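You operate a simulated robot arm through the tools that you are given. There is no shell and no other tool. Be economical: measure what you need, move in short steps, check, and stop when the job is done.

You are at the controls of a simulated two-armed robot. One attempt, no reset.

TASK
Carry the pale board with both arms and set it on the far end of the plank table.

Only the result counts: the job must be done as asked and must still hold three seconds after the hand-in. Knocking over, shifting, dropping, spilling or breaking anything else fails it.

THE ROBOT
Two 7-joint arms with two-finger parallel grippers on one trunk, on a base that drives. Base frame: it is fixed to the floor where the robot stands at the start and does not move with it; the origin is under the middle of the robot, x ahead of it, y to its left, z up. Readings come in mm, rad, newtons and seconds.
The left shoulder is at the start at [20, 170, 1153], the right one opposite. With the tool pointing down near the work surface each hand reaches from about 160 to 660 mm from the robot's upright axis, wherever it stands, measured 20 degrees to its own side. Places, roughly: far end of the plank table [800, -3000, 700]; pale board (34x20x4 cm) [600, 0, 800]. Payload 3.8 kg a hand.
The TCP of each hand is the grasp point between the finger pads, 30 mm short of the fingertips. In the tool frame z runs along the fingers and y along their closing line. The gripper opens to 110 mm. The fingers are 20 mm wide and 10 mm thick; the gripper's body (48 by 112 mm) begins 55 mm behind the TCP.
Orientation is that of the tool frame in the base frame, as a unit quaternion [w, x, y, z]. With the fingers straight down and closing along the base's y, the tool's x points along the base's -x, its y along +y and its z along -z.

THE INTERFACE
- The arms move only by the tool jog_arm. It takes "left_increments", "right_increments" or both (then of equal length, played together; a hand with none holds still); each is a list of rows, each a list of 7 numbers: the shift along the tool's x, y, z in m, then the turn, a rotation vector about the tool's x, y, z in rad, then the opening in per cent of the stroke, from 0 (shut) to 100 (fully open). In form: [[dx, dy, dz, ax, ay, az, fingers], ...]. A call has 1 to 20 rows; each row is the pose to reach, as a shift and turn from the pose commanded when the call began, along the tool's axes at that moment. Each row takes 0.2 s and may step no farther than 50 mm and 0.15 rad from the row before; otherwise, or with a gripper value out of range, the whole call is refused. Where a pose cannot be reached the arm comes as near as it can. A force on the tool above 40 N (or 10 N above the force at the start of the call, whichever is more), or a blocked arm, ends the call early, and 0.2 s more pass. Each finger travels about 72 mm/s and halts on what it meets, pressing with about 40 N; the grip force reading is that of the motor and also rises with nothing between the fingers. The clock runs only during rows and for 0.2 s after the last one: add rows that repeat a pose to give the fingers time. The reply holds the time, the measured pose of the TCP, the force on the tool along the base axes, the opening and the grip force, in the units named above and with some noise, with the torque about the TCP (base axes, N m) and any sound that the robot's microphone picked up.
- Cameras (640 x 400 px; columns grow to the right, rows downward): "scene" is now at [103.3, -4.8, 1290.7]; the picture's right is [-0.06, -1.00, 0.00], its down [-0.70, 0.04, -0.72] and it looks along [0.72, -0.04, -0.70] (base axes); focal length 271 px, centre (320, 200). "left" rides on the left gripper at [72, -17, -103] in its tool frame; the picture's right is [0.23, 0.97, 0.00], its down [-0.76, 0.18, -0.62] and it looks along [-0.61, 0.14, 0.78] (tool axes); focal length 222 px, centre (320, 200). "right" rides on the right gripper at [72, 17, -103] in its tool frame; the picture's right is [-0.23, 0.97, 0.00], its down [-0.76, -0.18, -0.62] and it looks along [-0.61, -0.14, 0.78] (tool axes); focal length 222 px, centre (320, 200). There is no depth. A picture from a camera that has moved, and an enlarged one, comes with that camera's place and axes in the base frame and with its lens.
- snapshot(camera): a new picture of that camera. No time passes.
- lift_body(by): slides the trunk up (or, below 0, down) by that many mm; the arms and the scene camera ride with it, the base frame stays. It gives what a move gives, with no picture.
- roll_base(legs): drives the robot by 1 to 6 legs, each [ahead, turn to the left] in mm and rad, along the robot's own axes; the way and the turn of a leg run together, so that a leg with both is an arc; at most 1500 mm and 3.142 rad a leg. The arms and the cameras ride along, it lands a little off, and it stops where it bumps. It gives what a move gives.
- head_to(pan, tilt): turns the head with the scene camera to pan (to the left, within 1.396 rad either way) and tilt (down, from -0.506 to 1.204), counted from straight ahead of the robot. It gives what a move gives.
- close_up(camera, box): a new picture of the part [left, top, right, bottom] of that camera's present view, enlarged. No time passes.
- hand_in(): hands the job in; it is judged then, once.

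Work in short steps. Places have to be worked out from the pictures, the camera data and where the tool is seen: move nearer, look again, correct. Check each grasp and each placing, and mend what went wrong. You have 120 turns and 92 pictures in all, those below and enlarged ones among them. Open the grippers and draw the arms clear of the work before you hand the job in, unless the task says otherwise; then end with one line.

The tools are called after ">>>" as a command line: name --argument value ..., lists and objects as JSON in quotes. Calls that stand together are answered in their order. jog_arm: Moves the arms, as the interface text tells. Its arguments: {"type":"object","properties":{"left_increments":{"type":"array","items":{"type":"array","items":{"type":"number"}}},"right_increments":{"type":"array","items":{"type":"array","items":{"type":"number"}}}},"required":[]} The other tools are called the same way: lift_body (by) slides the trunk up or down; roll_base (legs) drives the base; head_to (pan, tilt) turns the head that bears the scene camera; snapshot (camera) takes a picture; close_up (camera, box) takes an enlarged picture of a part of a camera's view; hand_in () hands the job in.

At the start:

```text
time_s: 0.0
left_tcp_pos: [507.4, 258.1, 1068.3]
left_tcp_rot: [0.001, 0.0, 1.0, -0.001]
left_force: [-0.3, -0.6, -0.7]
left_moment: [-0.01, 0.0, 0.01]
left_width: 110.2
left_grasp_force: 0.1
right_tcp_pos: [496.5, -208.9, 1034.1]
right_tcp_rot: [0.0, 0.0, 1.0, 0.001]
right_force: [-0.5, -0.4, -0.6]
right_moment: [0.0, -0.01, 0.02]
right_width: 110.2
right_grasp_force: 0.1
trunk travel left (down, up): [-250.0, 320.0]
robot x, y, heading: [-1.4, 1.2, 0.004]
head pan, tilt: [-0.056, 0.771]
```

scene: 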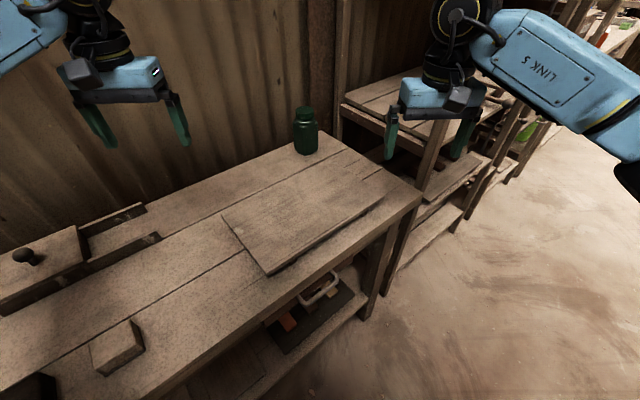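
right: 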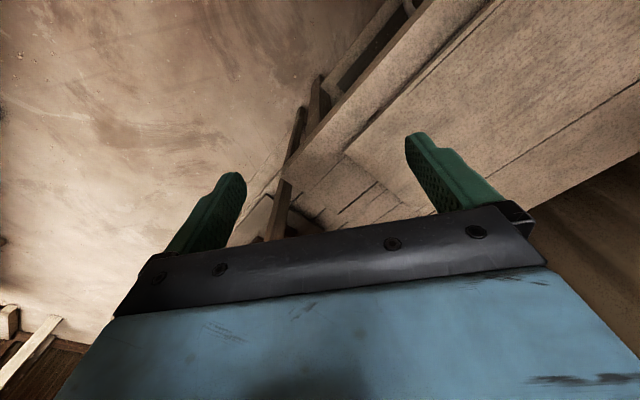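
left: 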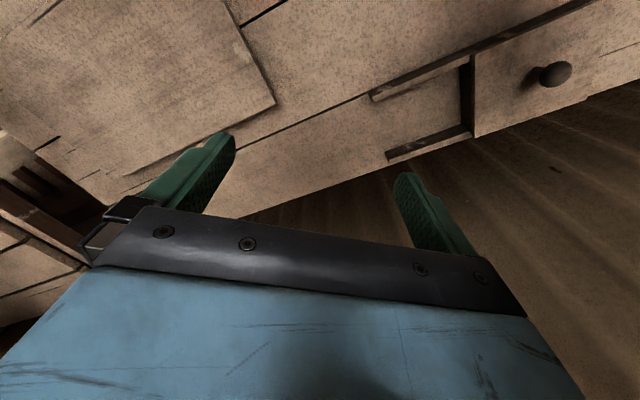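

The board lies askew on the bench near (570, 0). I'll look closer at it to see its edges and whether anything holds it off the bench.

>>> close_up --camera "scene" --box '[200, 130, 440, 290]'

>>> close_up --camera "left" --box '[0, 0, 320, 200]'

```text
2.50 times, centred on (320, 210) of scene
camera zoom: at [103.3, -4.8, 1290.7], right [-0.06, -1.0, 0.0], down [-0.7, 0.04, -0.72], along [0.72, -0.04, -0.7], focal length 678 px, centre (320, 175)
```

zoom: 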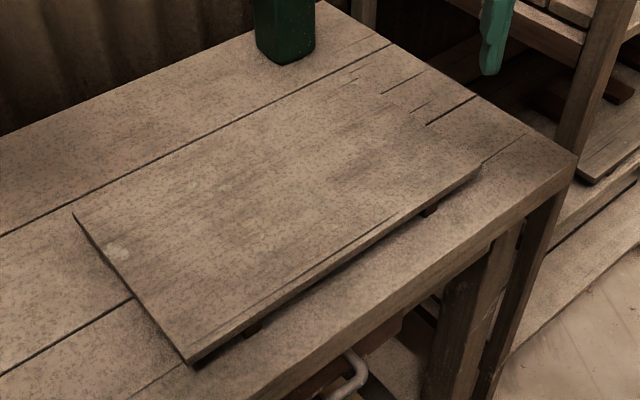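

```text
2.00 times, centred on (160, 100) of left
camera zoom: at [435.6, 239.5, 1170.9], right [-0.23, 0.97, 0.0], down [0.76, 0.18, 0.62], along [0.61, 0.14, -0.78], focal length 444 px, centre (640, 400)
```

zoom: 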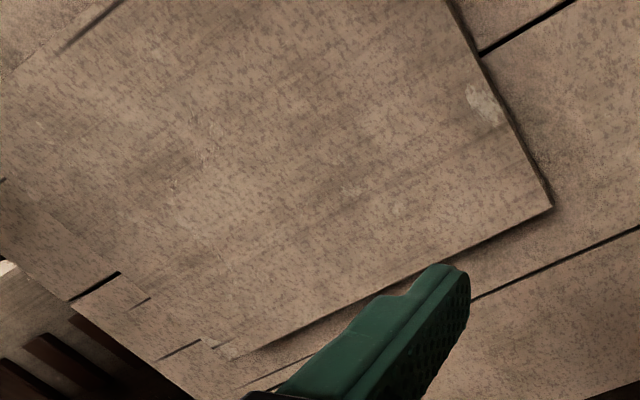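

The board stands on two battens, so a finger fits under each overhanging end. I'll look to the right for the way and the destination.

>>> head_to --pan -1.0 --tilt 0.35

>>> snapshot --camera "scene"

>>> head_to --pan -0.5 --tilt 0.5

>>> snapshot --camera "scene"

>>> head_to --pan -0.2 --tilt 1.15

>>> snapshot --camera "scene"

```text
time_s: 1.2
left_tcp_pos: [508.8, 257.9, 1067.3]
left_tcp_rot: [0.0, 0.0, 1.0, 0.0]
left_force: [-0.2, 0.3, 0.5]
left_moment: [0.02, 0.02, 0.02]
left_width: 109.9
left_grasp_force: 0.1
right_tcp_pos: [496.4, -207.6, 1034.8]
right_tcp_rot: [0.0, 0.0, 1.0, -0.001]
right_force: [0.9, -0.5, -0.2]
right_moment: [-0.02, -0.04, 0.03]
right_width: 109.9
right_grasp_force: 0.1
trunk travel left (down, up): [-250.0, 320.0]
robot x, y, heading: [0.1, -0.1, -0.005]
head pan, tilt: [-1.0, 0.351]
```

```text
86 pictures are left
camera scene: at [71.9, -78.5, 1328.0], right [-0.84, -0.54, 0.0], down [-0.19, 0.29, -0.94], along [0.51, -0.79, -0.34], focal length 271 px, centre (320, 200)
```

scene: 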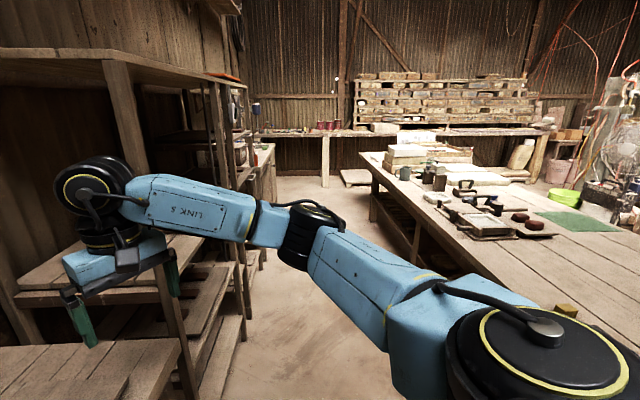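

```text
time_s: 2.2
left_tcp_pos: [507.3, 257.6, 1068.8]
left_tcp_rot: [0.0, -0.001, 1.0, -0.001]
left_force: [-0.2, 0.7, -1.1]
left_moment: [-0.03, 0.01, 0.01]
left_width: 110.2
left_grasp_force: 0.0
right_tcp_pos: [496.7, -208.5, 1033.8]
right_tcp_rot: [-0.001, 0.0, 1.0, 0.0]
right_force: [-0.3, 0.0, 0.0]
right_moment: [-0.03, 0.0, -0.05]
right_width: 110.0
right_grasp_force: 0.0
trunk travel left (down, up): [-250.0, 320.0]
robot x, y, heading: [2.1, 2.8, 0.001]
head pan, tilt: [-0.499, 0.499]
```

```text
85 pictures are left
camera scene: at [101.3, -43.8, 1314.4], right [-0.48, -0.88, 0.0], down [-0.42, 0.23, -0.88], along [0.77, -0.42, -0.48], focal length 271 px, centre (320, 200)
```

scene: 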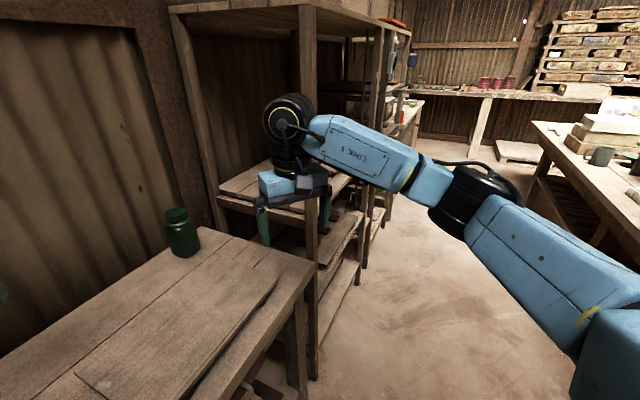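

```text
time_s: 3.2
left_tcp_pos: [508.0, 257.5, 1066.5]
left_tcp_rot: [0.0, 0.0, 1.0, 0.0]
left_force: [0.4, 0.4, 0.5]
left_moment: [-0.01, -0.01, -0.01]
left_width: 110.3
left_grasp_force: 0.0
right_tcp_pos: [496.3, -208.7, 1035.0]
right_tcp_rot: [0.0, 0.0, 1.0, -0.001]
right_force: [0.9, -1.4, 0.2]
right_moment: [0.0, 0.0, -0.04]
right_width: 109.6
right_grasp_force: 0.1
trunk travel left (down, up): [-250.0, 320.0]
robot x, y, heading: [0.7, 1.4, -0.003]
head pan, tilt: [-0.201, 1.15]
```

```text
84 pictures are left
camera scene: at [79.9, -12.1, 1263.6], right [-0.2, -0.98, 0.0], down [-0.89, 0.18, -0.41], along [0.4, -0.08, -0.91], focal length 271 px, centre (320, 200)
```

scene: 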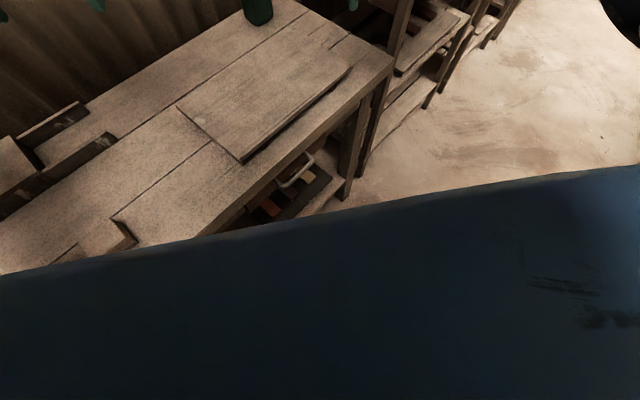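

The bench front and board's long edge run at about -53°, and the board's front-edge middle is near (486,-55). The aisle between rack and plank table is about 1.1 m wide. I'll drive to about (88,-357) and face the board squarely.

>>> roll_base --legs '[[0, -1.329], [368, 0], [0, 1.974]]'

>>> head_to --pan 0.0 --tilt 0.9

>>> snapshot --camera "scene"

```text
time_s: 13.5
left_tcp_pos: [386.0, 111.7, 1067.2]
left_tcp_rot: [0.001, -0.251, 0.968, -0.001]
left_force: [-0.5, -0.4, 0.4]
left_moment: [0.01, 0.02, 0.01]
left_width: 109.8
left_grasp_force: 0.0
right_tcp_pos: [603.5, -298.1, 1036.0]
right_tcp_rot: [0.0, -0.253, 0.967, 0.0]
right_force: [0.9, 0.1, -0.7]
right_moment: [0.04, 0.0, 0.01]
right_width: 109.8
right_grasp_force: 0.0
trunk travel left (down, up): [-250.0, 320.0]
robot x, y, heading: [74.0, -359.2, 0.507]
head pan, tilt: [-0.201, 1.15]
```

```text
time_s: 14.3
left_tcp_pos: [384.9, 112.6, 1068.5]
left_tcp_rot: [0.0, -0.252, 0.968, 0.0]
left_force: [0.2, 0.0, 0.0]
left_moment: [-0.03, 0.01, -0.01]
left_width: 110.0
left_grasp_force: 0.1
right_tcp_pos: [602.3, -299.8, 1035.2]
right_tcp_rot: [0.0, -0.253, 0.968, 0.0]
right_force: [-0.5, 0.6, -0.1]
right_moment: [-0.02, 0.0, -0.01]
right_width: 109.9
right_grasp_force: 0.0
trunk travel left (down, up): [-250.0, 320.0]
robot x, y, heading: [68.4, -360.6, 0.513]
head pan, tilt: [0.0, 0.901]
```

```text
83 pictures are left
camera scene: at [153.5, -313.5, 1280.5], right [0.49, -0.87, 0.0], down [-0.68, -0.38, -0.62], along [0.54, 0.3, -0.78], focal length 271 px, centre (320, 200)
```

scene: 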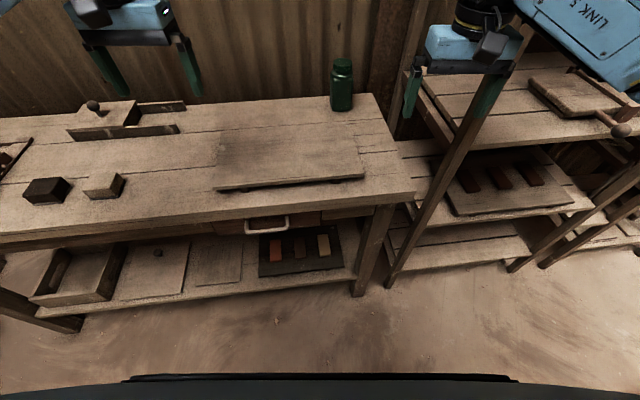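

I'm 0.13 rad short of square. I'll turn the rest and look closely at the board's front.

>>> roll_base --legs '[[0, 0.13]]'

>>> close_up --camera "scene" --box '[220, 110, 460, 260]'

```text
time_s: 15.3
left_tcp_pos: [320.0, 149.8, 1067.1]
left_tcp_rot: [0.0, -0.316, 0.949, 0.0]
left_force: [0.4, -0.1, 0.2]
left_moment: [0.0, -0.01, -0.03]
left_width: 109.8
left_grasp_force: 0.1
right_tcp_pos: [590.6, -229.1, 1035.2]
right_tcp_rot: [0.0, -0.317, 0.949, 0.0]
right_force: [-0.1, 0.2, 0.0]
right_moment: [0.02, -0.03, 0.01]
right_width: 110.3
right_grasp_force: 0.0
trunk travel left (down, up): [-250.0, 320.0]
robot x, y, heading: [67.3, -360.5, 0.646]
head pan, tilt: [0.0, 0.901]
```

```text
2.67 times, centred on (340, 185) of scene
camera zoom: at [146.1, -302.3, 1280.5], right [0.6, -0.8, 0.0], down [-0.63, -0.47, -0.62], along [0.5, 0.37, -0.78], focal length 723 px, centre (267, 240)
```

zoom: 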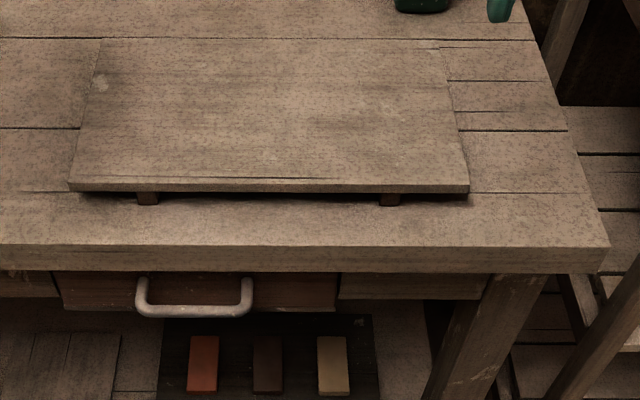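

The board is now square and centred. By my measure its front is 529 mm ahead, its top near z=820, the battens at ±103 mm, and the bench edge 41 mm nearer. I'll turn both hands to point forward with fingers closing vertically, cameras inward, and narrow the fingers.

>>> jog_arm --left_increments '[[0, 0, 0, 0.0806, -0.0806, -0.0806, 100], [0, 0, 0, 0.1612, -0.1612, -0.1612, 100], [0, 0, 0, 0.2418, -0.2418, -0.2418, 100], [0, 0, 0, 0.3224, -0.3224, -0.3224, 100], [0, 0, 0, 0.403, -0.403, -0.403, 100], [0, 0, 0, 0.4836, -0.4836, -0.4836, 100], [0, 0, 0, 0.5642, -0.5642, -0.5642, 100], [0, 0, 0, 0.6448, -0.6448, -0.6448, 100], [0, 0, 0, 0.7254, -0.7254, -0.7254, 80], [0, 0, 0, 0.806, -0.806, -0.806, 60], [0, 0, 0, 0.8866, -0.8866, -0.8866, 50], [0, 0, 0, 0.9672, -0.9672, -0.9672, 40], [0, 0, 0, 1.0478, -1.0478, -1.0478, 30], [0, 0, 0, 1.1284, -1.1284, -1.1284, 27], [0, 0, 0, 1.209, -1.209, -1.209, 27], [0, 0, 0, 1.209, -1.209, -1.209, 27]]' --right_increments '[[0, 0, 0, -0.0806, -0.0806, 0.0806, 100], [0, 0, 0, -0.1612, -0.1612, 0.1612, 100], [0, 0, 0, -0.2418, -0.2418, 0.2418, 100], [0, 0, 0, -0.3224, -0.3224, 0.3224, 100], [0, 0, 0, -0.403, -0.403, 0.403, 100], [0, 0, 0, -0.4836, -0.4836, 0.4836, 100], [0, 0, 0, -0.5642, -0.5642, 0.5642, 100], [0, 0, 0, -0.6448, -0.6448, 0.6448, 100], [0, 0, 0, -0.7254, -0.7254, 0.7254, 80], [0, 0, 0, -0.806, -0.806, 0.806, 60], [0, 0, 0, -0.8866, -0.8866, 0.8866, 50], [0, 0, 0, -0.9672, -0.9672, 0.9672, 40], [0, 0, 0, -1.0478, -1.0478, 1.0478, 30], [0, 0, 0, -1.1284, -1.1284, 1.1284, 27], [0, 0, 0, -1.209, -1.209, 1.209, 27], [0, 0, 0, -1.209, -1.209, 1.209, 27]]'

>>> snapshot --camera "scene"

```text
time_s: 18.7
left_tcp_pos: [310.0, 164.6, 1061.1]
left_tcp_rot: [0.641, -0.625, 0.328, -0.3]
left_force: [2.1, -3.3, -2.4]
left_moment: [0.09, -0.2, 0.38]
left_width: 29.8
left_grasp_force: 0.1
left hand out of reach, approached as far as the arm can: row 13, 14, 15, 16
right_tcp_pos: [590.4, -229.7, 1033.8]
right_tcp_rot: [0.262, 0.174, 0.79, 0.525]
right_force: [-0.9, 1.5, 0.5]
right_moment: [0.02, -0.02, -0.06]
right_width: 29.8
right_grasp_force: 0.1
right hand out of reach, approached as far as the arm can: row 12, 13, 14, 15, 16
trunk travel left (down, up): [-250.0, 320.0]
robot x, y, heading: [67.4, -358.3, 0.643]
head pan, tilt: [0.0, 0.901]
```

```text
81 pictures are left
camera scene: at [147.8, -303.5, 1280.4], right [0.6, -0.8, 0.0], down [-0.63, -0.47, -0.62], along [0.5, 0.37, -0.78], focal length 271 px, centre (320, 200)
```

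scene: 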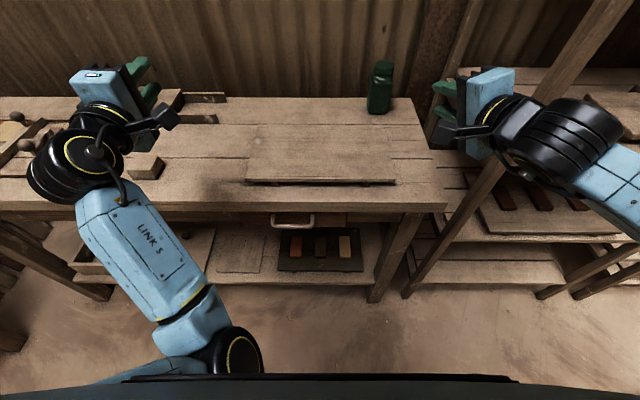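

The right hand stuck short of the turn because the arm is folded too high. I'll lower both hands 150 mm to free the wrists, then finish the turn.

>>> jog_arm --left_increments '[[0.001, 0.038, 0, 0, 0, 0, 27], [0.003, 0.075, 0, 0, 0, 0, 27], [0.005, 0.113, 0, 0, 0, 0, 27], [0.007, 0.15, 0, 0, 0, 0, 27], [0.007, 0.15, 0, 0, 0, 0, 27]]' --right_increments '[[0.009, -0.035, 0.012, 0, 0, 0, 27], [0.017, -0.069, 0.023, 0, 0, 0, 27], [0.026, -0.104, 0.034, 0, 0, 0, 27], [0.035, -0.138, 0.046, 0, 0, 0, 27], [0.035, -0.138, 0.046, 0, 0, 0, 27]]'

```text
time_s: 19.9
left_tcp_pos: [317.4, 152.4, 908.3]
left_tcp_rot: [-0.632, 0.632, -0.317, 0.316]
left_force: [0.2, -0.1, 0.4]
left_moment: [0.01, 0.0, -0.01]
left_width: 29.6
left_grasp_force: 0.0
right_tcp_pos: [590.2, -230.4, 883.7]
right_tcp_rot: [0.262, 0.174, 0.79, 0.526]
right_force: [0.5, 0.2, -0.5]
right_moment: [0.0, -0.01, 0.04]
right_width: 29.8
right_grasp_force: 0.1
trunk travel left (down, up): [-250.0, 320.0]
robot x, y, heading: [67.4, -361.7, 0.641]
head pan, tilt: [0.0, 0.901]
```

The left is exactly as wanted; the right can finish its turn now.

>>> jog_arm --right_increments '[[0, 0, 0, -0.0645, -0.0645, 0.0645, 27], [0, 0, 0, -0.129, -0.129, 0.129, 27], [0, 0, 0, -0.1934, -0.1934, 0.1934, 27], [0, 0, 0, -0.2579, -0.2579, 0.2579, 27], [0, 0, 0, -0.3224, -0.3224, 0.3224, 27], [0, 0, 0, -0.3224, -0.3224, 0.3224, 27]]'

>>> snapshot --camera "scene"

>>> snapshot --camera "left"

```text
time_s: 21.3
left_tcp_pos: [316.9, 152.4, 908.1]
left_tcp_rot: [0.632, -0.632, 0.317, -0.317]
left_force: [-0.3, 0.7, 0.4]
left_moment: [-0.01, -0.02, 0.01]
left_width: 29.7
left_grasp_force: 0.0
right_tcp_pos: [591.5, -229.1, 884.0]
right_tcp_rot: [0.322, 0.335, 0.606, 0.645]
right_force: [0.5, -0.8, 0.5]
right_moment: [0.01, -0.01, 0.02]
right_width: 29.7
right_grasp_force: 0.0
trunk travel left (down, up): [-250.0, 320.0]
robot x, y, heading: [68.6, -357.7, 0.644]
head pan, tilt: [0.0, 0.901]
```

```text
80 pictures are left
camera scene: at [146.5, -302.8, 1280.5], right [0.6, -0.8, 0.0], down [-0.63, -0.47, -0.62], along [0.5, 0.37, -0.78], focal length 271 px, centre (320, 200)
```

scene: 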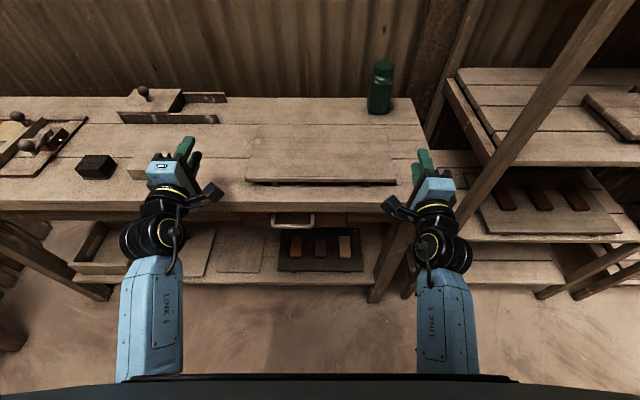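

```text
79 pictures are left
camera left: at [278.2, 30.9, 926.1], right [0.14, -0.18, -0.97], down [-0.96, 0.24, -0.18], along [0.26, 0.95, -0.14], focal length 222 px, centre (320, 200)
```

left: 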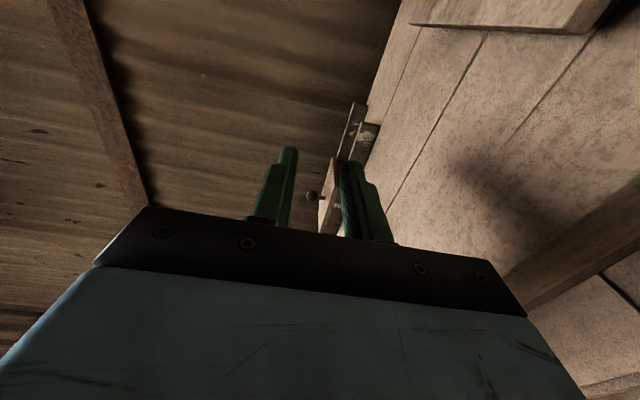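

Both hands face forward. I'll trim the right's small tilt and bring both hands in front of the board's outer overhangs at z≈835, tips just short of the board.

>>> jog_arm --left_increments '[[0.03, 0.018, -0.022, 0, 0, 0, 27], [0.06, 0.036, -0.022, 0, 0, 0, 27], [0.09, 0.055, -0.022, 0, 0, 0, 27], [0.121, 0.073, -0.022, 0, 0, 0, 27], [0.121, 0.073, -0.022, 0, 0, 0, 27]]' --right_increments '[[0.015, -0.012, -0.017, 0.011, 0.01, -0.01, 27], [0.031, -0.025, -0.017, 0.022, 0.02, -0.02, 27], [0.046, -0.038, -0.017, 0.033, 0.03, -0.03, 27], [0.062, -0.051, -0.017, 0.043, 0.04, -0.04, 27], [0.062, -0.051, -0.017, 0.043, 0.04, -0.04, 27]]'

>>> close_up --camera "scene" --box '[220, 110, 460, 260]'

>>> snapshot --camera "right"

```text
time_s: 22.5
left_tcp_pos: [374.4, 40.8, 837.2]
left_tcp_rot: [0.633, -0.632, 0.316, -0.316]
left_force: [-0.3, -0.2, 0.1]
left_moment: [0.03, -0.02, 0.01]
left_width: 29.5
left_grasp_force: 0.0
right_tcp_pos: [542.1, -183.6, 835.0]
right_tcp_rot: [0.315, 0.317, 0.634, 0.632]
right_force: [-0.3, -2.8, 12.4]
right_moment: [0.23, -0.25, -0.04]
right_width: 24.2
right_grasp_force: 0.0
trunk travel left (down, up): [-250.0, 320.0]
robot x, y, heading: [68.0, -362.1, 0.643]
head pan, tilt: [0.0, 0.901]
```

```text
2.67 times, centred on (340, 185) of scene
camera zoom: at [145.9, -303.1, 1280.6], right [0.6, -0.8, 0.0], down [-0.63, -0.47, -0.62], along [0.5, 0.37, -0.78], focal length 723 px, centre (267, 240)
```

zoom: 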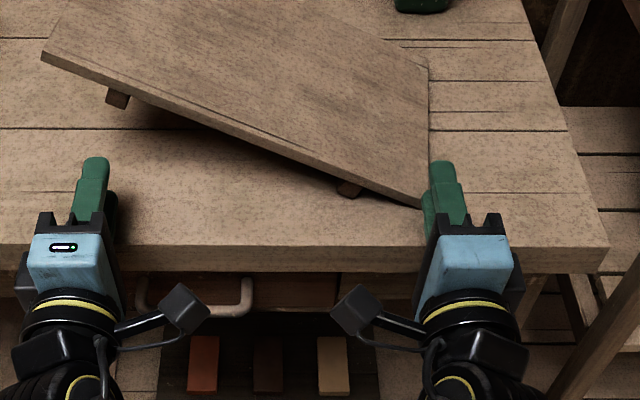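

```text
77 pictures are left
camera right: at [415.5, -187.7, 853.9], right [0.14, -0.18, 0.97], down [-0.04, -0.98, -0.18], along [0.99, -0.02, -0.14], focal length 222 px, centre (320, 200)
```

right: 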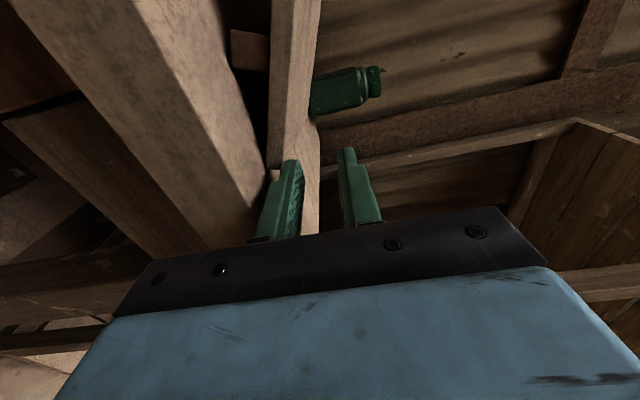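

The right fingertip caught the board's corner and swung the board round by about 25°; it's still safely on the bench. I'll lift both hands straight up and re-measure.

>>> jog_arm --left_increments '[[0, -0.03, 0, 0, 0, 0, 27], [0, -0.06, 0, 0, 0, 0, 27], [0, -0.09, 0, 0, 0, 0, 27]]' --right_increments '[[0, 0.03, 0, 0, 0, 0, 27], [0, 0.06, 0, 0, 0, 0, 27], [0, 0.09, 0, 0, 0, 0, 27]]'

>>> close_up --camera "scene" --box '[220, 90, 460, 240]'

```text
time_s: 23.3
left_tcp_pos: [353.5, 55.4, 901.9]
left_tcp_rot: [0.632, -0.628, 0.331, -0.311]
left_force: [0.5, -0.6, -0.5]
left_moment: [0.01, 0.0, -0.01]
left_width: 29.6
left_grasp_force: 0.1
left hand out of reach, approached as far as the arm can: row 2, 3
right_tcp_pos: [549.4, -205.5, 902.9]
right_tcp_rot: [0.318, 0.304, 0.643, 0.627]
right_force: [0.7, -0.5, 0.4]
right_moment: [-0.02, -0.03, -0.01]
right_width: 29.7
right_grasp_force: 0.1
right hand out of reach, approached as far as the arm can: row 2, 3
trunk travel left (down, up): [-250.0, 320.0]
robot x, y, heading: [68.5, -357.7, 0.641]
head pan, tilt: [0.0, 0.901]
```

```text
2.67 times, centred on (340, 165) of scene
camera zoom: at [146.6, -302.8, 1280.5], right [0.6, -0.8, 0.0], down [-0.63, -0.47, -0.62], along [0.5, 0.37, -0.78], focal length 723 px, centre (267, 293)
```

zoom: 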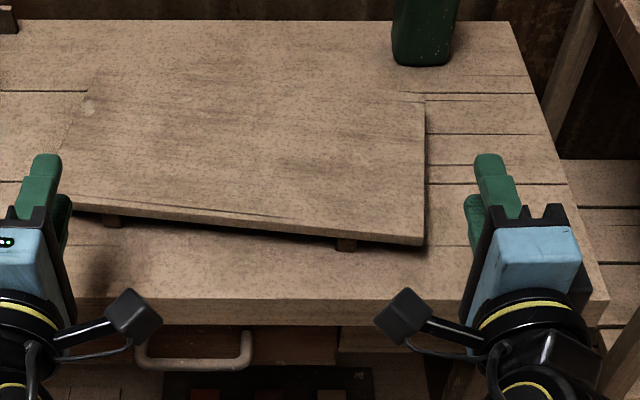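

The board had only tipped under the fingertip and has settled flat: yawed about -7.6°, shifted left about 35 mm, right front corner near F=518 mm. It's light, roughly 0.6 kg. I'll square it by pulling with the right hand alone. First I bring the right hand down in front of the board, yawed to match, with the tips short of the edge.

>>> jog_arm --right_increments '[[0.015, -0.01, -0.01, 0, -0.038, 0.014, 27], [0.03, -0.02, -0.01, 0, -0.075, 0.028, 27], [0.046, -0.036, -0.01, -0.006, -0.113, 0.028, 27], [0.061, -0.053, -0.01, -0.012, -0.15, 0.028, 27], [0.061, -0.053, -0.01, -0.012, -0.15, 0.028, 27]]'

>>> close_up --camera "scene" --box '[220, 90, 460, 240]'

```text
time_s: 24.5
left_tcp_pos: [354.0, 55.9, 904.6]
left_tcp_rot: [0.633, -0.627, 0.33, -0.312]
left_force: [0.3, 0.2, 0.0]
left_moment: [0.0, -0.01, -0.01]
left_width: 29.8
left_grasp_force: 0.0
right_tcp_pos: [529.6, -200.9, 824.3]
right_tcp_rot: [0.362, 0.347, 0.599, 0.624]
right_force: [1.3, -0.3, 2.2]
right_moment: [-0.01, -0.04, -0.03]
right_width: 28.8
right_grasp_force: 0.1
right hand out of reach, approached as far as the arm can: row 1, 2, 3, 4, 5
trunk travel left (down, up): [-250.0, 320.0]
robot x, y, heading: [65.7, -355.7, 0.642]
head pan, tilt: [0.0, 0.901]
```

```text
2.67 times, centred on (340, 165) of scene
camera zoom: at [146.6, -302.9, 1280.6], right [0.6, -0.8, 0.0], down [-0.63, -0.47, -0.62], along [0.5, 0.37, -0.78], focal length 723 px, centre (267, 293)
```

zoom: 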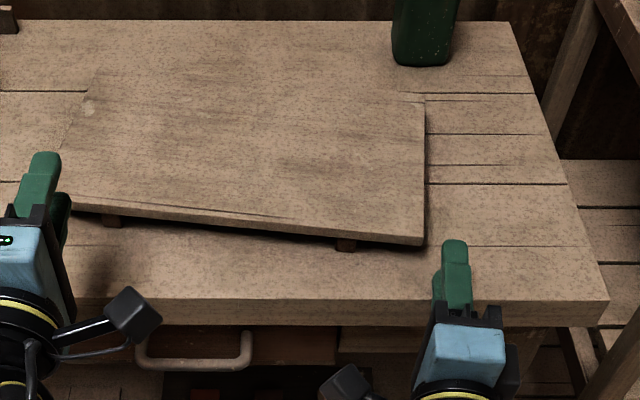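

The fingers touched the bench at TCP z≈824, so the bench top is near 789 and the plate's mid near 821. The arm is too folded at this distance, so I'll raise the right hand slightly and back the base off 110 mm.

>>> jog_arm --right_increments '[[0, 0.015, 0, 0, 0, 0, 27]]'

>>> roll_base --legs '[[-110, 0]]'

>>> head_to --pan 0 --tilt 0.75

>>> snapshot --camera "scene"

```text
time_s: 24.9
left_tcp_pos: [354.9, 56.1, 904.7]
left_tcp_rot: [0.634, -0.626, 0.331, -0.311]
left_force: [0.0, 0.0, -0.2]
left_moment: [0.01, 0.02, 0.01]
left_width: 29.7
left_grasp_force: 0.1
right_tcp_pos: [534.3, -214.6, 827.6]
right_tcp_rot: [0.362, 0.355, 0.601, 0.618]
right_force: [-0.1, -0.5, -0.3]
right_moment: [0.01, 0.01, -0.03]
right_width: 29.7
right_grasp_force: 0.0
right hand out of reach, approached as far as the arm can: row 1
trunk travel left (down, up): [-250.0, 320.0]
robot x, y, heading: [71.0, -355.8, 0.648]
head pan, tilt: [0.0, 0.901]
```

```text
time_s: 26.1
left_tcp_pos: [268.9, -10.3, 905.7]
left_tcp_rot: [0.634, -0.625, 0.331, -0.313]
left_force: [0.0, -0.6, -0.6]
left_moment: [0.01, 0.01, 0.0]
left_width: 29.6
left_grasp_force: 0.1
right_tcp_pos: [446.4, -282.4, 825.8]
right_tcp_rot: [0.363, 0.356, 0.6, 0.617]
right_force: [0.3, -0.2, 0.9]
right_moment: [-0.01, 0.02, 0.0]
right_width: 29.7
right_grasp_force: 0.1
trunk travel left (down, up): [-250.0, 320.0]
robot x, y, heading: [-18.9, -425.0, 0.639]
head pan, tilt: [0.0, 0.901]
```

```text
time_s: 26.8
left_tcp_pos: [267.5, -9.7, 905.1]
left_tcp_rot: [0.634, -0.625, 0.331, -0.312]
left_force: [0.4, -0.5, -0.1]
left_moment: [-0.01, -0.04, 0.03]
left_width: 29.6
left_grasp_force: 0.1
right_tcp_pos: [446.7, -283.8, 826.4]
right_tcp_rot: [0.363, 0.355, 0.601, 0.617]
right_force: [0.3, 0.4, 0.2]
right_moment: [0.04, -0.01, 0.01]
right_width: 29.7
right_grasp_force: 0.0
trunk travel left (down, up): [-250.0, 320.0]
robot x, y, heading: [-23.3, -423.5, 0.637]
head pan, tilt: [0.0, 0.75]
```

```text
74 pictures are left
camera scene: at [64.1, -364.7, 1292.4], right [0.6, -0.8, 0.0], down [-0.55, -0.41, -0.73], along [0.59, 0.44, -0.68], focal length 271 px, centre (320, 200)
```

scene: 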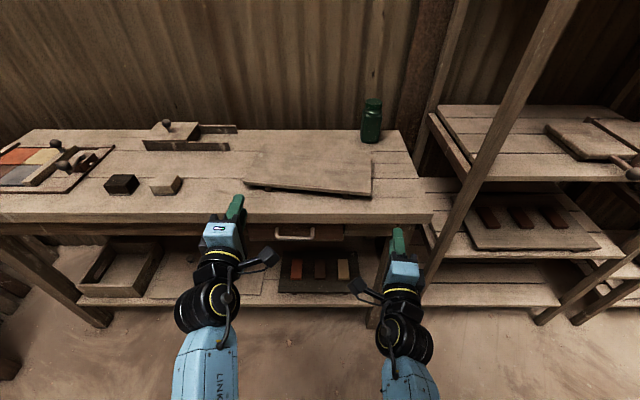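

I'm at (-21,-424) with heading 0.64. I bring the right hand to 15 mm short of the board's right front overhang at z≈821, aligned with the board.

>>> jog_arm --right_increments '[[0.028, 0, 0.02, 0.01, 0, 0, 27], [0.056, 0, 0.05, 0.026, 0, 0, 27], [0.084, -0.003, 0.08, 0.026, 0, 0, 27], [0.084, -0.006, 0.1, 0.026, 0, 0, 27], [0.084, -0.008, 0.119, 0.026, 0, 0, 27], [0.084, -0.008, 0.119, 0.026, 0, 0, 27]]'

>>> close_up --camera "scene" --box '[220, 110, 460, 260]'

>>> close_up --camera "left" --box '[160, 0, 640, 300]'

```text
time_s: 27.7
left_tcp_pos: [267.8, -11.1, 905.6]
left_tcp_rot: [0.635, -0.624, 0.332, -0.312]
left_force: [0.5, 0.3, -0.6]
left_moment: [0.03, -0.02, 0.01]
left_width: 29.9
left_grasp_force: 0.0
right_tcp_pos: [480.2, -176.8, 813.7]
right_tcp_rot: [0.364, 0.358, 0.614, 0.602]
right_force: [-13.6, -9.4, 4.1]
right_moment: [-0.01, 0.11, 0.13]
right_width: 27.3
right_grasp_force: 0.0
trunk travel left (down, up): [-250.0, 320.0]
robot x, y, heading: [-18.0, -424.6, 0.641]
head pan, tilt: [0.0, 0.75]
stopped in row 4 (right hand): the force on the tool passed its limit at 60 N (the readings are from after the stop); the commanded pose is now the measured one
```

```text
2.67 times, centred on (340, 185) of scene
camera zoom: at [63.1, -365.5, 1292.5], right [0.6, -0.8, 0.0], down [-0.55, -0.41, -0.73], along [0.59, 0.44, -0.68], focal length 723 px, centre (267, 240)
```

zoom: 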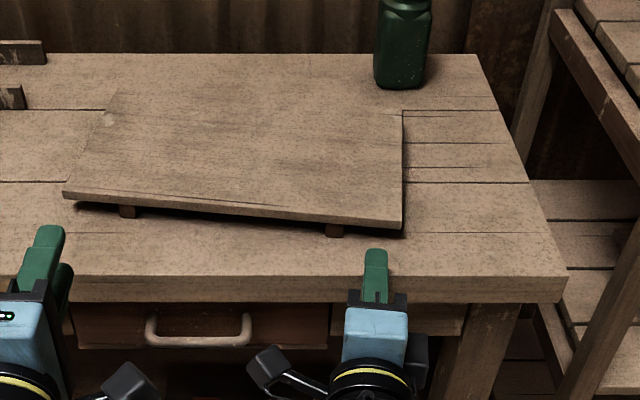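

```text
1.33 times, centred on (400, 150) of left
camera zoom: at [226.9, -131.3, 920.3], right [0.12, -0.16, -0.98], down [-0.95, 0.26, -0.15], along [0.28, 0.95, -0.12], focal length 296 px, centre (213, 267)
```

zoom: 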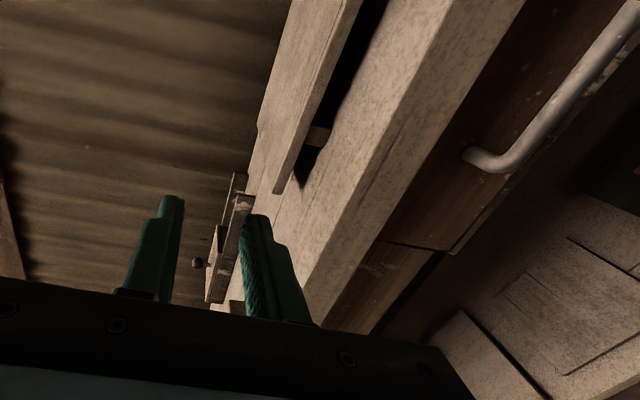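

The lower finger nosed the bench's front edge, being 7 mm too low; nothing has shifted. I'll back off, rise to z≈824 and come forward again.

>>> jog_arm --right_increments '[[0, 0, -0.01, 0, 0, 0, 27], [0.004, 0.006, -0.01, 0, 0, 0.008, 27], [0.007, 0.011, -0.01, 0, 0, 0.016, 27], [0.007, 0.011, 0.014, -0.005, 0, 0.016, 27], [0.007, 0.011, 0.038, -0.01, 0, 0.016, 27], [0.007, 0.011, 0.038, -0.01, 0, 0.016, 27]]'

>>> close_up --camera "scene" --box '[280, 150, 440, 250]'

```text
time_s: 28.7
left_tcp_pos: [267.0, -11.3, 905.6]
left_tcp_rot: [0.634, -0.625, 0.332, -0.313]
left_force: [0.1, -0.2, -0.1]
left_moment: [0.0, -0.02, 0.03]
left_width: 29.8
left_grasp_force: 0.1
right_tcp_pos: [478.7, -177.0, 809.2]
right_tcp_rot: [0.363, 0.357, 0.62, 0.596]
right_force: [-12.2, -9.1, 5.9]
right_moment: [0.09, 0.15, 0.1]
right_width: 27.0
right_grasp_force: 0.0
right hand out of reach, approached as far as the arm can: row 3
trunk travel left (down, up): [-250.0, 320.0]
robot x, y, heading: [-19.7, -424.3, 0.644]
head pan, tilt: [0.0, 0.75]
stopped in row 4 (right hand): the force on the tool passed its limit at 278 N (the readings are from after the stop); the commanded pose is now the measured one
```

```text
4.00 times, centred on (360, 200) of scene
camera zoom: at [62.4, -365.9, 1292.6], right [0.6, -0.8, 0.0], down [-0.55, -0.41, -0.73], along [0.59, 0.44, -0.68], focal length 1084 px, centre (160, 200)
```

zoom: 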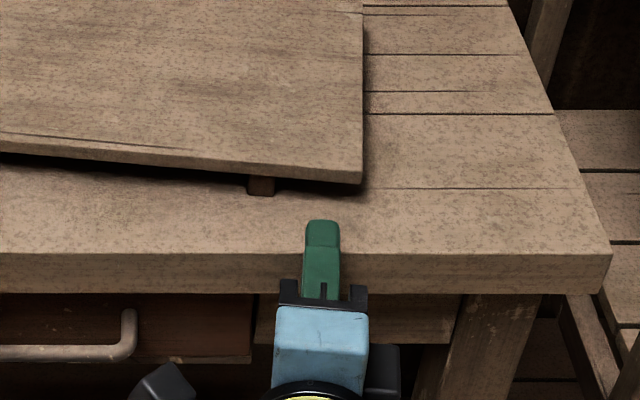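

The right arm is still near a folding limit, so it sags in z as it moves. I'll back the base away 60 mm and raise the trunk 150 mm to give the arms room.

>>> roll_base --legs '[[-60, 0]]'

>>> lift_body --by 150

>>> snapshot --camera "scene"

```text
time_s: 29.6
left_tcp_pos: [219.1, -49.0, 905.2]
left_tcp_rot: [0.634, -0.623, 0.333, -0.313]
left_force: [-0.9, -0.7, 0.9]
left_moment: [-0.03, -0.01, -0.03]
left_width: 29.4
left_grasp_force: 0.1
right_tcp_pos: [432.6, -213.0, 809.5]
right_tcp_rot: [0.365, 0.359, 0.619, 0.596]
right_force: [-0.3, -0.7, -0.1]
right_moment: [0.0, 0.03, 0.0]
right_width: 29.7
right_grasp_force: 0.1
trunk travel left (down, up): [-250.0, 320.0]
robot x, y, heading: [-67.6, -462.9, 0.638]
head pan, tilt: [0.0, 0.75]
```

```text
time_s: 31.4
left_tcp_pos: [220.4, -47.8, 1054.3]
left_tcp_rot: [0.634, -0.624, 0.334, -0.313]
left_force: [0.1, -0.5, 0.7]
left_moment: [-0.03, -0.03, 0.0]
left_width: 29.5
left_grasp_force: 0.0
right_tcp_pos: [433.5, -212.5, 958.7]
right_tcp_rot: [0.364, 0.359, 0.619, 0.596]
right_force: [-0.5, -0.6, 0.4]
right_moment: [0.02, -0.02, -0.01]
right_width: 29.7
right_grasp_force: 0.1
trunk travel left (down, up): [-400.0, 170.0]
robot x, y, heading: [-68.4, -466.4, 0.635]
head pan, tilt: [0.0, 0.75]
```

```text
70 pictures are left
camera scene: at [14.7, -401.7, 1442.3], right [0.59, -0.8, 0.0], down [-0.55, -0.41, -0.73], along [0.59, 0.43, -0.68], focal length 271 px, centre (320, 200)
```

scene: 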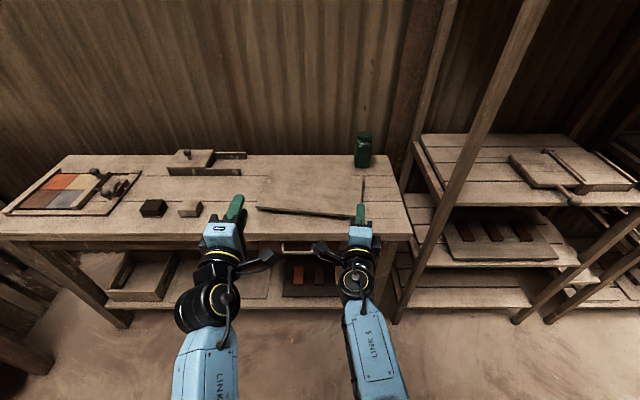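

There's room now. I'll lower the right hand to z≈824 in front of the bench and level it out.

>>> jog_arm --right_increments '[[0, -0.035, 0, -0.008, 0, 0.008, 27], [0.001, -0.07, 0.001, -0.016, 0, 0.016, 27], [0.002, -0.105, 0.002, -0.024, 0, 0.023, 27], [0.003, -0.135, 0.003, -0.024, 0, 0.023, 27], [0.003, -0.135, 0.003, -0.024, 0, 0.023, 27]]'

```text
time_s: 32.6
left_tcp_pos: [221.1, -49.9, 1055.1]
left_tcp_rot: [0.634, -0.624, 0.333, -0.314]
left_force: [0.2, 0.0, -0.2]
left_moment: [-0.03, 0.01, -0.01]
left_width: 29.8
left_grasp_force: 0.0
right_tcp_pos: [430.3, -216.7, 822.3]
right_tcp_rot: [0.362, 0.361, 0.608, 0.607]
right_force: [-0.4, -1.5, 0.4]
right_moment: [0.02, 0.02, 0.03]
right_width: 29.8
right_grasp_force: 0.1
trunk travel left (down, up): [-400.0, 170.0]
robot x, y, heading: [-70.2, -464.1, 0.636]
head pan, tilt: [0.0, 0.75]
```

The hand is level at z=822 with no limits hit. Forward to 45 mm short of the grasp point.

>>> jog_arm --right_increments '[[0.01, 0.001, 0.025, 0, 0, 0, 27], [0.019, 0.001, 0.05, 0, 0, 0, 27], [0.019, 0.001, 0.075, 0, 0, 0, 27], [0.019, 0.001, 0.1, 0, 0, 0, 27], [0.019, 0.001, 0.1, 0, 0, 0, 27]]'

>>> close_up --camera "scene" --box '[240, 150, 440, 275]'

```text
time_s: 33.8
left_tcp_pos: [219.4, -48.7, 1054.2]
left_tcp_rot: [0.634, -0.623, 0.333, -0.314]
left_force: [0.1, -0.4, -0.8]
left_moment: [-0.02, 0.0, -0.02]
left_width: 29.7
left_grasp_force: 0.1
right_tcp_pos: [487.4, -178.6, 864.3]
right_tcp_rot: [0.363, 0.361, 0.607, 0.607]
right_force: [-0.4, 0.2, 0.5]
right_moment: [0.0, 0.01, 0.02]
right_width: 29.7
right_grasp_force: 0.1
right hand out of reach, approached as far as the arm can: row 1, 2, 3, 4, 5
trunk travel left (down, up): [-400.0, 170.0]
robot x, y, heading: [-73.2, -461.0, 0.634]
head pan, tilt: [0.0, 0.75]
```

```text
3.20 times, centred on (340, 212) of scene
camera zoom: at [14.4, -402.3, 1442.5], right [0.59, -0.8, 0.0], down [-0.55, -0.4, -0.73], along [0.59, 0.43, -0.68], focal length 867 px, centre (256, 160)
```

zoom: 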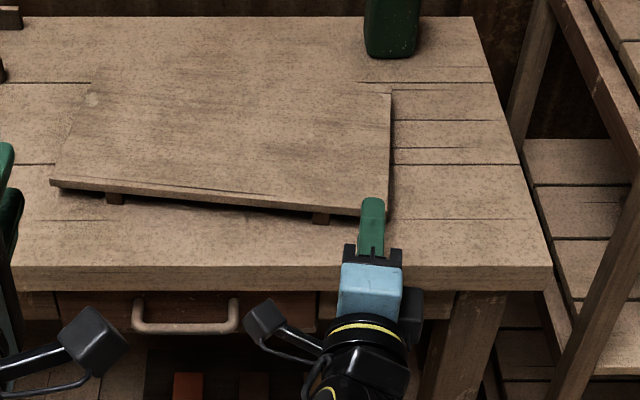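

Now the arm is at its far limit, so the trunk is a bit too high for this distance. I'll raise the hand, drop the trunk 90 mm, and drive 90 mm forward.

>>> jog_arm --right_increments '[[0, 0.04, -0.02, 0, 0, 0, 27], [0, 0.08, -0.04, 0, 0, 0, 27], [0, 0.12, -0.06, 0, 0, 0, 27], [0, 0.12, -0.08, 0, 0, 0, 27]]'

>>> lift_body --by -90

>>> roll_base --legs '[[90, 0]]'

>>> close_up --camera "scene" --box '[220, 130, 460, 280]'

```text
time_s: 34.8
left_tcp_pos: [224.6, -51.9, 1055.3]
left_tcp_rot: [0.634, -0.623, 0.335, -0.313]
left_force: [0.0, -1.3, 0.1]
left_moment: [0.01, -0.06, 0.07]
left_width: 29.8
left_grasp_force: 0.2
right_tcp_pos: [428.2, -220.8, 966.4]
right_tcp_rot: [0.368, 0.353, 0.613, 0.603]
right_force: [1.9, -1.0, 0.9]
right_moment: [-0.03, 0.07, 0.1]
right_width: 29.6
right_grasp_force: 0.1
right hand out of reach, approached as far as the arm can: row 1, 2, 3, 4
trunk travel left (down, up): [-400.0, 170.0]
robot x, y, heading: [-68.1, -465.8, 0.633]
head pan, tilt: [0.0, 0.75]
```

```text
time_s: 36.0
left_tcp_pos: [219.9, -47.3, 965.6]
left_tcp_rot: [0.634, -0.623, 0.334, -0.313]
left_force: [0.0, 0.3, 0.2]
left_moment: [-0.03, -0.01, -0.02]
left_width: 29.8
left_grasp_force: 0.1
right_tcp_pos: [425.2, -219.3, 882.6]
right_tcp_rot: [0.37, 0.353, 0.609, 0.606]
right_force: [-0.2, 0.0, 0.4]
right_moment: [0.0, 0.0, -0.01]
right_width: 29.6
right_grasp_force: 0.1
trunk travel left (down, up): [-310.0, 260.0]
robot x, y, heading: [-70.7, -462.3, 0.637]
head pan, tilt: [0.0, 0.75]
```

```text
time_s: 37.1
left_tcp_pos: [291.8, 5.6, 964.7]
left_tcp_rot: [0.633, -0.625, 0.332, -0.312]
left_force: [0.9, -0.3, 0.2]
left_moment: [0.02, -0.01, -0.03]
left_width: 29.6
left_grasp_force: 0.1
right_tcp_pos: [497.7, -163.5, 882.0]
right_tcp_rot: [0.37, 0.352, 0.61, 0.606]
right_force: [0.2, 0.8, -0.1]
right_moment: [-0.01, -0.07, 0.01]
right_width: 29.8
right_grasp_force: 0.1
trunk travel left (down, up): [-310.0, 260.0]
robot x, y, heading: [3.4, -412.4, 0.637]
head pan, tilt: [0.0, 0.75]
```

```text
2.67 times, centred on (340, 205) of scene
camera zoom: at [87.8, -347.6, 1352.3], right [0.59, -0.8, 0.0], down [-0.55, -0.41, -0.73], along [0.59, 0.43, -0.68], focal length 723 px, centre (267, 187)
```

zoom: 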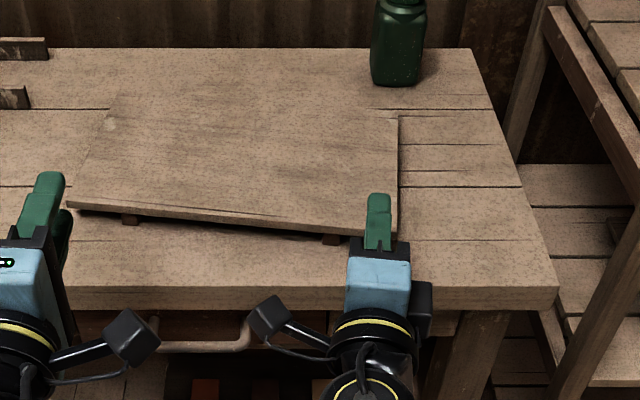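

Right hand is 17 mm short of my approach point at z=882. Straight down to 822 here.

>>> jog_arm --right_increments '[[0, -0.03, -0.004, 0.004, 0, 0.012, 27], [0.001, -0.06, -0.004, 0.008, 0, 0.025, 27], [0.001, -0.06, -0.004, 0.008, 0, 0.025, 27]]'

>>> close_up --camera "scene" --box '[280, 160, 440, 260]'

```text
time_s: 38.0
left_tcp_pos: [293.0, 5.1, 966.6]
left_tcp_rot: [0.634, -0.624, 0.333, -0.313]
left_force: [0.1, 0.4, -0.1]
left_moment: [-0.02, -0.01, 0.01]
left_width: 29.6
left_grasp_force: 0.1
right_tcp_pos: [493.0, -168.7, 823.4]
right_tcp_rot: [0.361, 0.36, 0.606, 0.61]
right_force: [-0.7, 0.2, 7.5]
right_moment: [-0.01, -0.14, -0.01]
right_width: 26.2
right_grasp_force: 0.0
trunk travel left (down, up): [-310.0, 260.0]
robot x, y, heading: [3.0, -405.6, 0.636]
head pan, tilt: [0.0, 0.75]
```

```text
4.00 times, centred on (360, 210) of scene
camera zoom: at [86.2, -348.7, 1352.6], right [0.59, -0.8, 0.0], down [-0.55, -0.41, -0.73], along [0.59, 0.44, -0.68], focal length 1084 px, centre (160, 160)
```

zoom: 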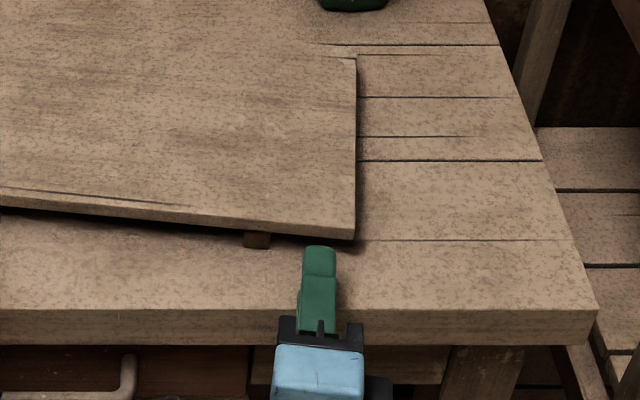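

The fingers rest on the bench, so its top is at about 799. (Earlier I counted one finger thickness too many.) The plate's mid is then at about 830. I raise 7 mm, slide 63 mm forward around the right front overhang, and look.

>>> jog_arm --right_increments '[[0.004, 0.007, 0, 0, 0, 0, 27], [0.008, 0.007, 0.02, 0, 0, 0, 27], [0.008, 0.007, 0.042, 0, 0, 0, 27], [0.008, 0.007, 0.063, 0, 0, 0, 27], [0.008, 0.007, 0.063, 0, 0, 0, 27]]'

>>> close_up --camera "scene" --box '[280, 160, 440, 260]'

```text
time_s: 39.1
left_tcp_pos: [292.1, 4.9, 966.1]
left_tcp_rot: [0.634, -0.624, 0.333, -0.313]
left_force: [0.1, 0.2, 0.3]
left_moment: [0.02, 0.01, 0.0]
left_width: 29.6
left_grasp_force: 0.0
right_tcp_pos: [545.9, -130.3, 831.0]
right_tcp_rot: [0.362, 0.36, 0.607, 0.609]
right_force: [-0.3, -0.3, -0.3]
right_moment: [-0.02, -0.02, 0.02]
right_width: 29.7
right_grasp_force: 0.1
trunk travel left (down, up): [-310.0, 260.0]
robot x, y, heading: [3.0, -410.8, 0.64]
head pan, tilt: [0.0, 0.75]
```

```text
4.00 times, centred on (360, 210) of scene
camera zoom: at [86.8, -348.3, 1352.4], right [0.59, -0.8, 0.0], down [-0.55, -0.41, -0.73], along [0.59, 0.43, -0.68], focal length 1084 px, centre (160, 160)
```

zoom: 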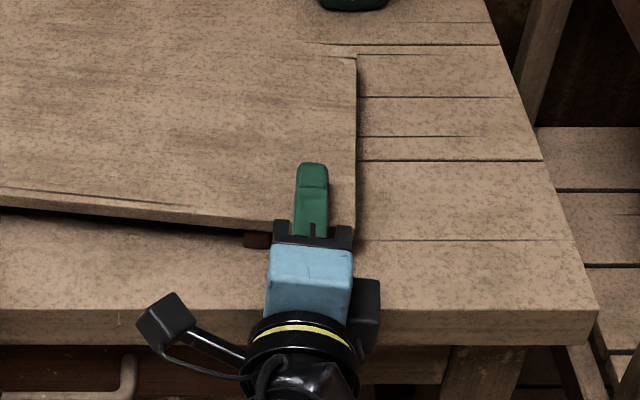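

The fingers straddle the overhang with no contact force. Closing the right gripper.

>>> jog_arm --right_increments '[[0, 0, 0, 0, 0, 0, 14], [0, 0, 0, 0, 0, 0, 5], [0, 0, 0, 0, 0, 0, 0], [0, 0, 0, 0, 0, 0, 0]]'

```text
time_s: 40.1
left_tcp_pos: [291.9, 7.5, 964.2]
left_tcp_rot: [0.634, -0.625, 0.332, -0.312]
left_force: [0.5, 0.9, -0.3]
left_moment: [0.04, -0.02, 0.02]
left_width: 29.6
left_grasp_force: 0.0
right_tcp_pos: [546.1, -129.8, 830.8]
right_tcp_rot: [0.361, 0.36, 0.608, 0.608]
right_force: [-0.6, -1.3, 0.3]
right_moment: [-0.92, 0.1, 0.0]
right_width: 11.7
right_grasp_force: 40.0
trunk travel left (down, up): [-310.0, 260.0]
robot x, y, heading: [-1.0, -408.9, 0.636]
head pan, tilt: [0.0, 0.75]
```

Gripped: the plate is 12 mm thick and held at 40 N. Now I slowly yaw it back 0.14 rad and slide it 50 mm toward me and 43 mm right, so the front edge squares up at the bench edge.

>>> jog_arm --right_increments '[[-0.004, 0.003, -0.004, 0, 0.012, 0, 0], [-0.01, 0.003, -0.009, 0, 0.028, 0, 0], [-0.016, 0.003, -0.014, 0, 0.046, 0, 0], [-0.022, 0.003, -0.019, 0, 0.064, 0, 0], [-0.028, 0.003, -0.025, 0, 0.082, 0, 0], [-0.034, 0.003, -0.03, 0, 0.1, 0, 0], [-0.04, 0.003, -0.035, 0, 0.118, 0, 0], [-0.045, 0.003, -0.04, 0, 0.13, 0, 0], [-0.05, 0.003, -0.0435, 0, 0.14, 0, 0], [-0.05, 0.003, -0.0435, 0, 0.14, 0, 0]]'

>>> close_up --camera "scene" --box '[220, 130, 460, 280]'

```text
time_s: 42.4
left_tcp_pos: [292.2, 7.0, 965.0]
left_tcp_rot: [0.633, -0.625, 0.333, -0.313]
left_force: [0.6, 0.2, -0.1]
left_moment: [-0.01, 0.0, 0.01]
left_width: 29.6
left_grasp_force: 0.1
right_tcp_pos: [532.1, -193.5, 831.4]
right_tcp_rot: [0.317, 0.317, 0.632, 0.632]
right_force: [-0.3, -0.3, -5.1]
right_moment: [-0.93, -0.01, 0.0]
right_width: 11.8
right_grasp_force: 39.4
trunk travel left (down, up): [-310.0, 260.0]
robot x, y, heading: [2.7, -409.8, 0.638]
head pan, tilt: [0.0, 0.75]
```

```text
2.67 times, centred on (340, 205) of scene
camera zoom: at [87.3, -347.9, 1352.4], right [0.59, -0.8, 0.0], down [-0.55, -0.41, -0.73], along [0.59, 0.43, -0.68], focal length 723 px, centre (267, 187)
```

zoom: 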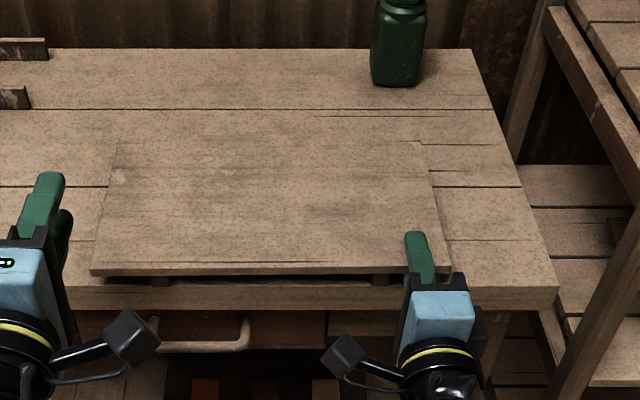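

The board is square with its edge flush to the bench edge, and right holds it. Now I bring the left hand down in front of the left overhang.

>>> jog_arm --left_increments '[[0.006, 0.034, 0.006, 0, -0.004, -0.008, 27], [0.012, 0.067, 0.012, 0, -0.008, -0.015, 27], [0.018, 0.1, 0.018, 0, -0.012, -0.023, 27], [0.024, 0.133, 0.024, 0, -0.016, -0.03, 27], [0.024, 0.133, 0.024, 0, -0.016, -0.03, 27]]'

>>> close_up --camera "scene" --box '[220, 150, 460, 300]'

```text
time_s: 43.5
left_tcp_pos: [322.1, 4.1, 831.5]
left_tcp_rot: [0.632, -0.631, 0.318, -0.317]
left_force: [0.7, -0.2, 0.4]
left_moment: [0.04, 0.0, -0.04]
left_width: 29.8
left_grasp_force: 0.0
right_tcp_pos: [533.2, -194.6, 832.4]
right_tcp_rot: [0.318, 0.317, 0.632, 0.632]
right_force: [-0.3, 0.0, -5.6]
right_moment: [-0.89, -0.02, 0.0]
right_width: 11.8
right_grasp_force: 40.7
trunk travel left (down, up): [-310.0, 260.0]
robot x, y, heading: [4.4, -408.3, 0.644]
head pan, tilt: [0.0, 0.75]
```

```text
2.67 times, centred on (340, 225) of scene
camera zoom: at [87.2, -348.1, 1352.4], right [0.59, -0.8, 0.0], down [-0.55, -0.41, -0.73], along [0.59, 0.43, -0.68], focal length 723 px, centre (267, 133)
```

zoom: 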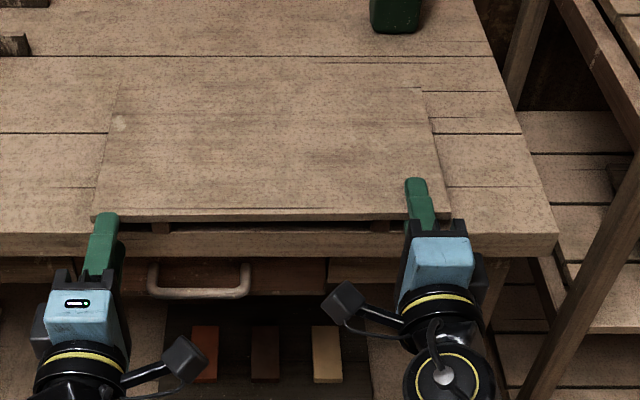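

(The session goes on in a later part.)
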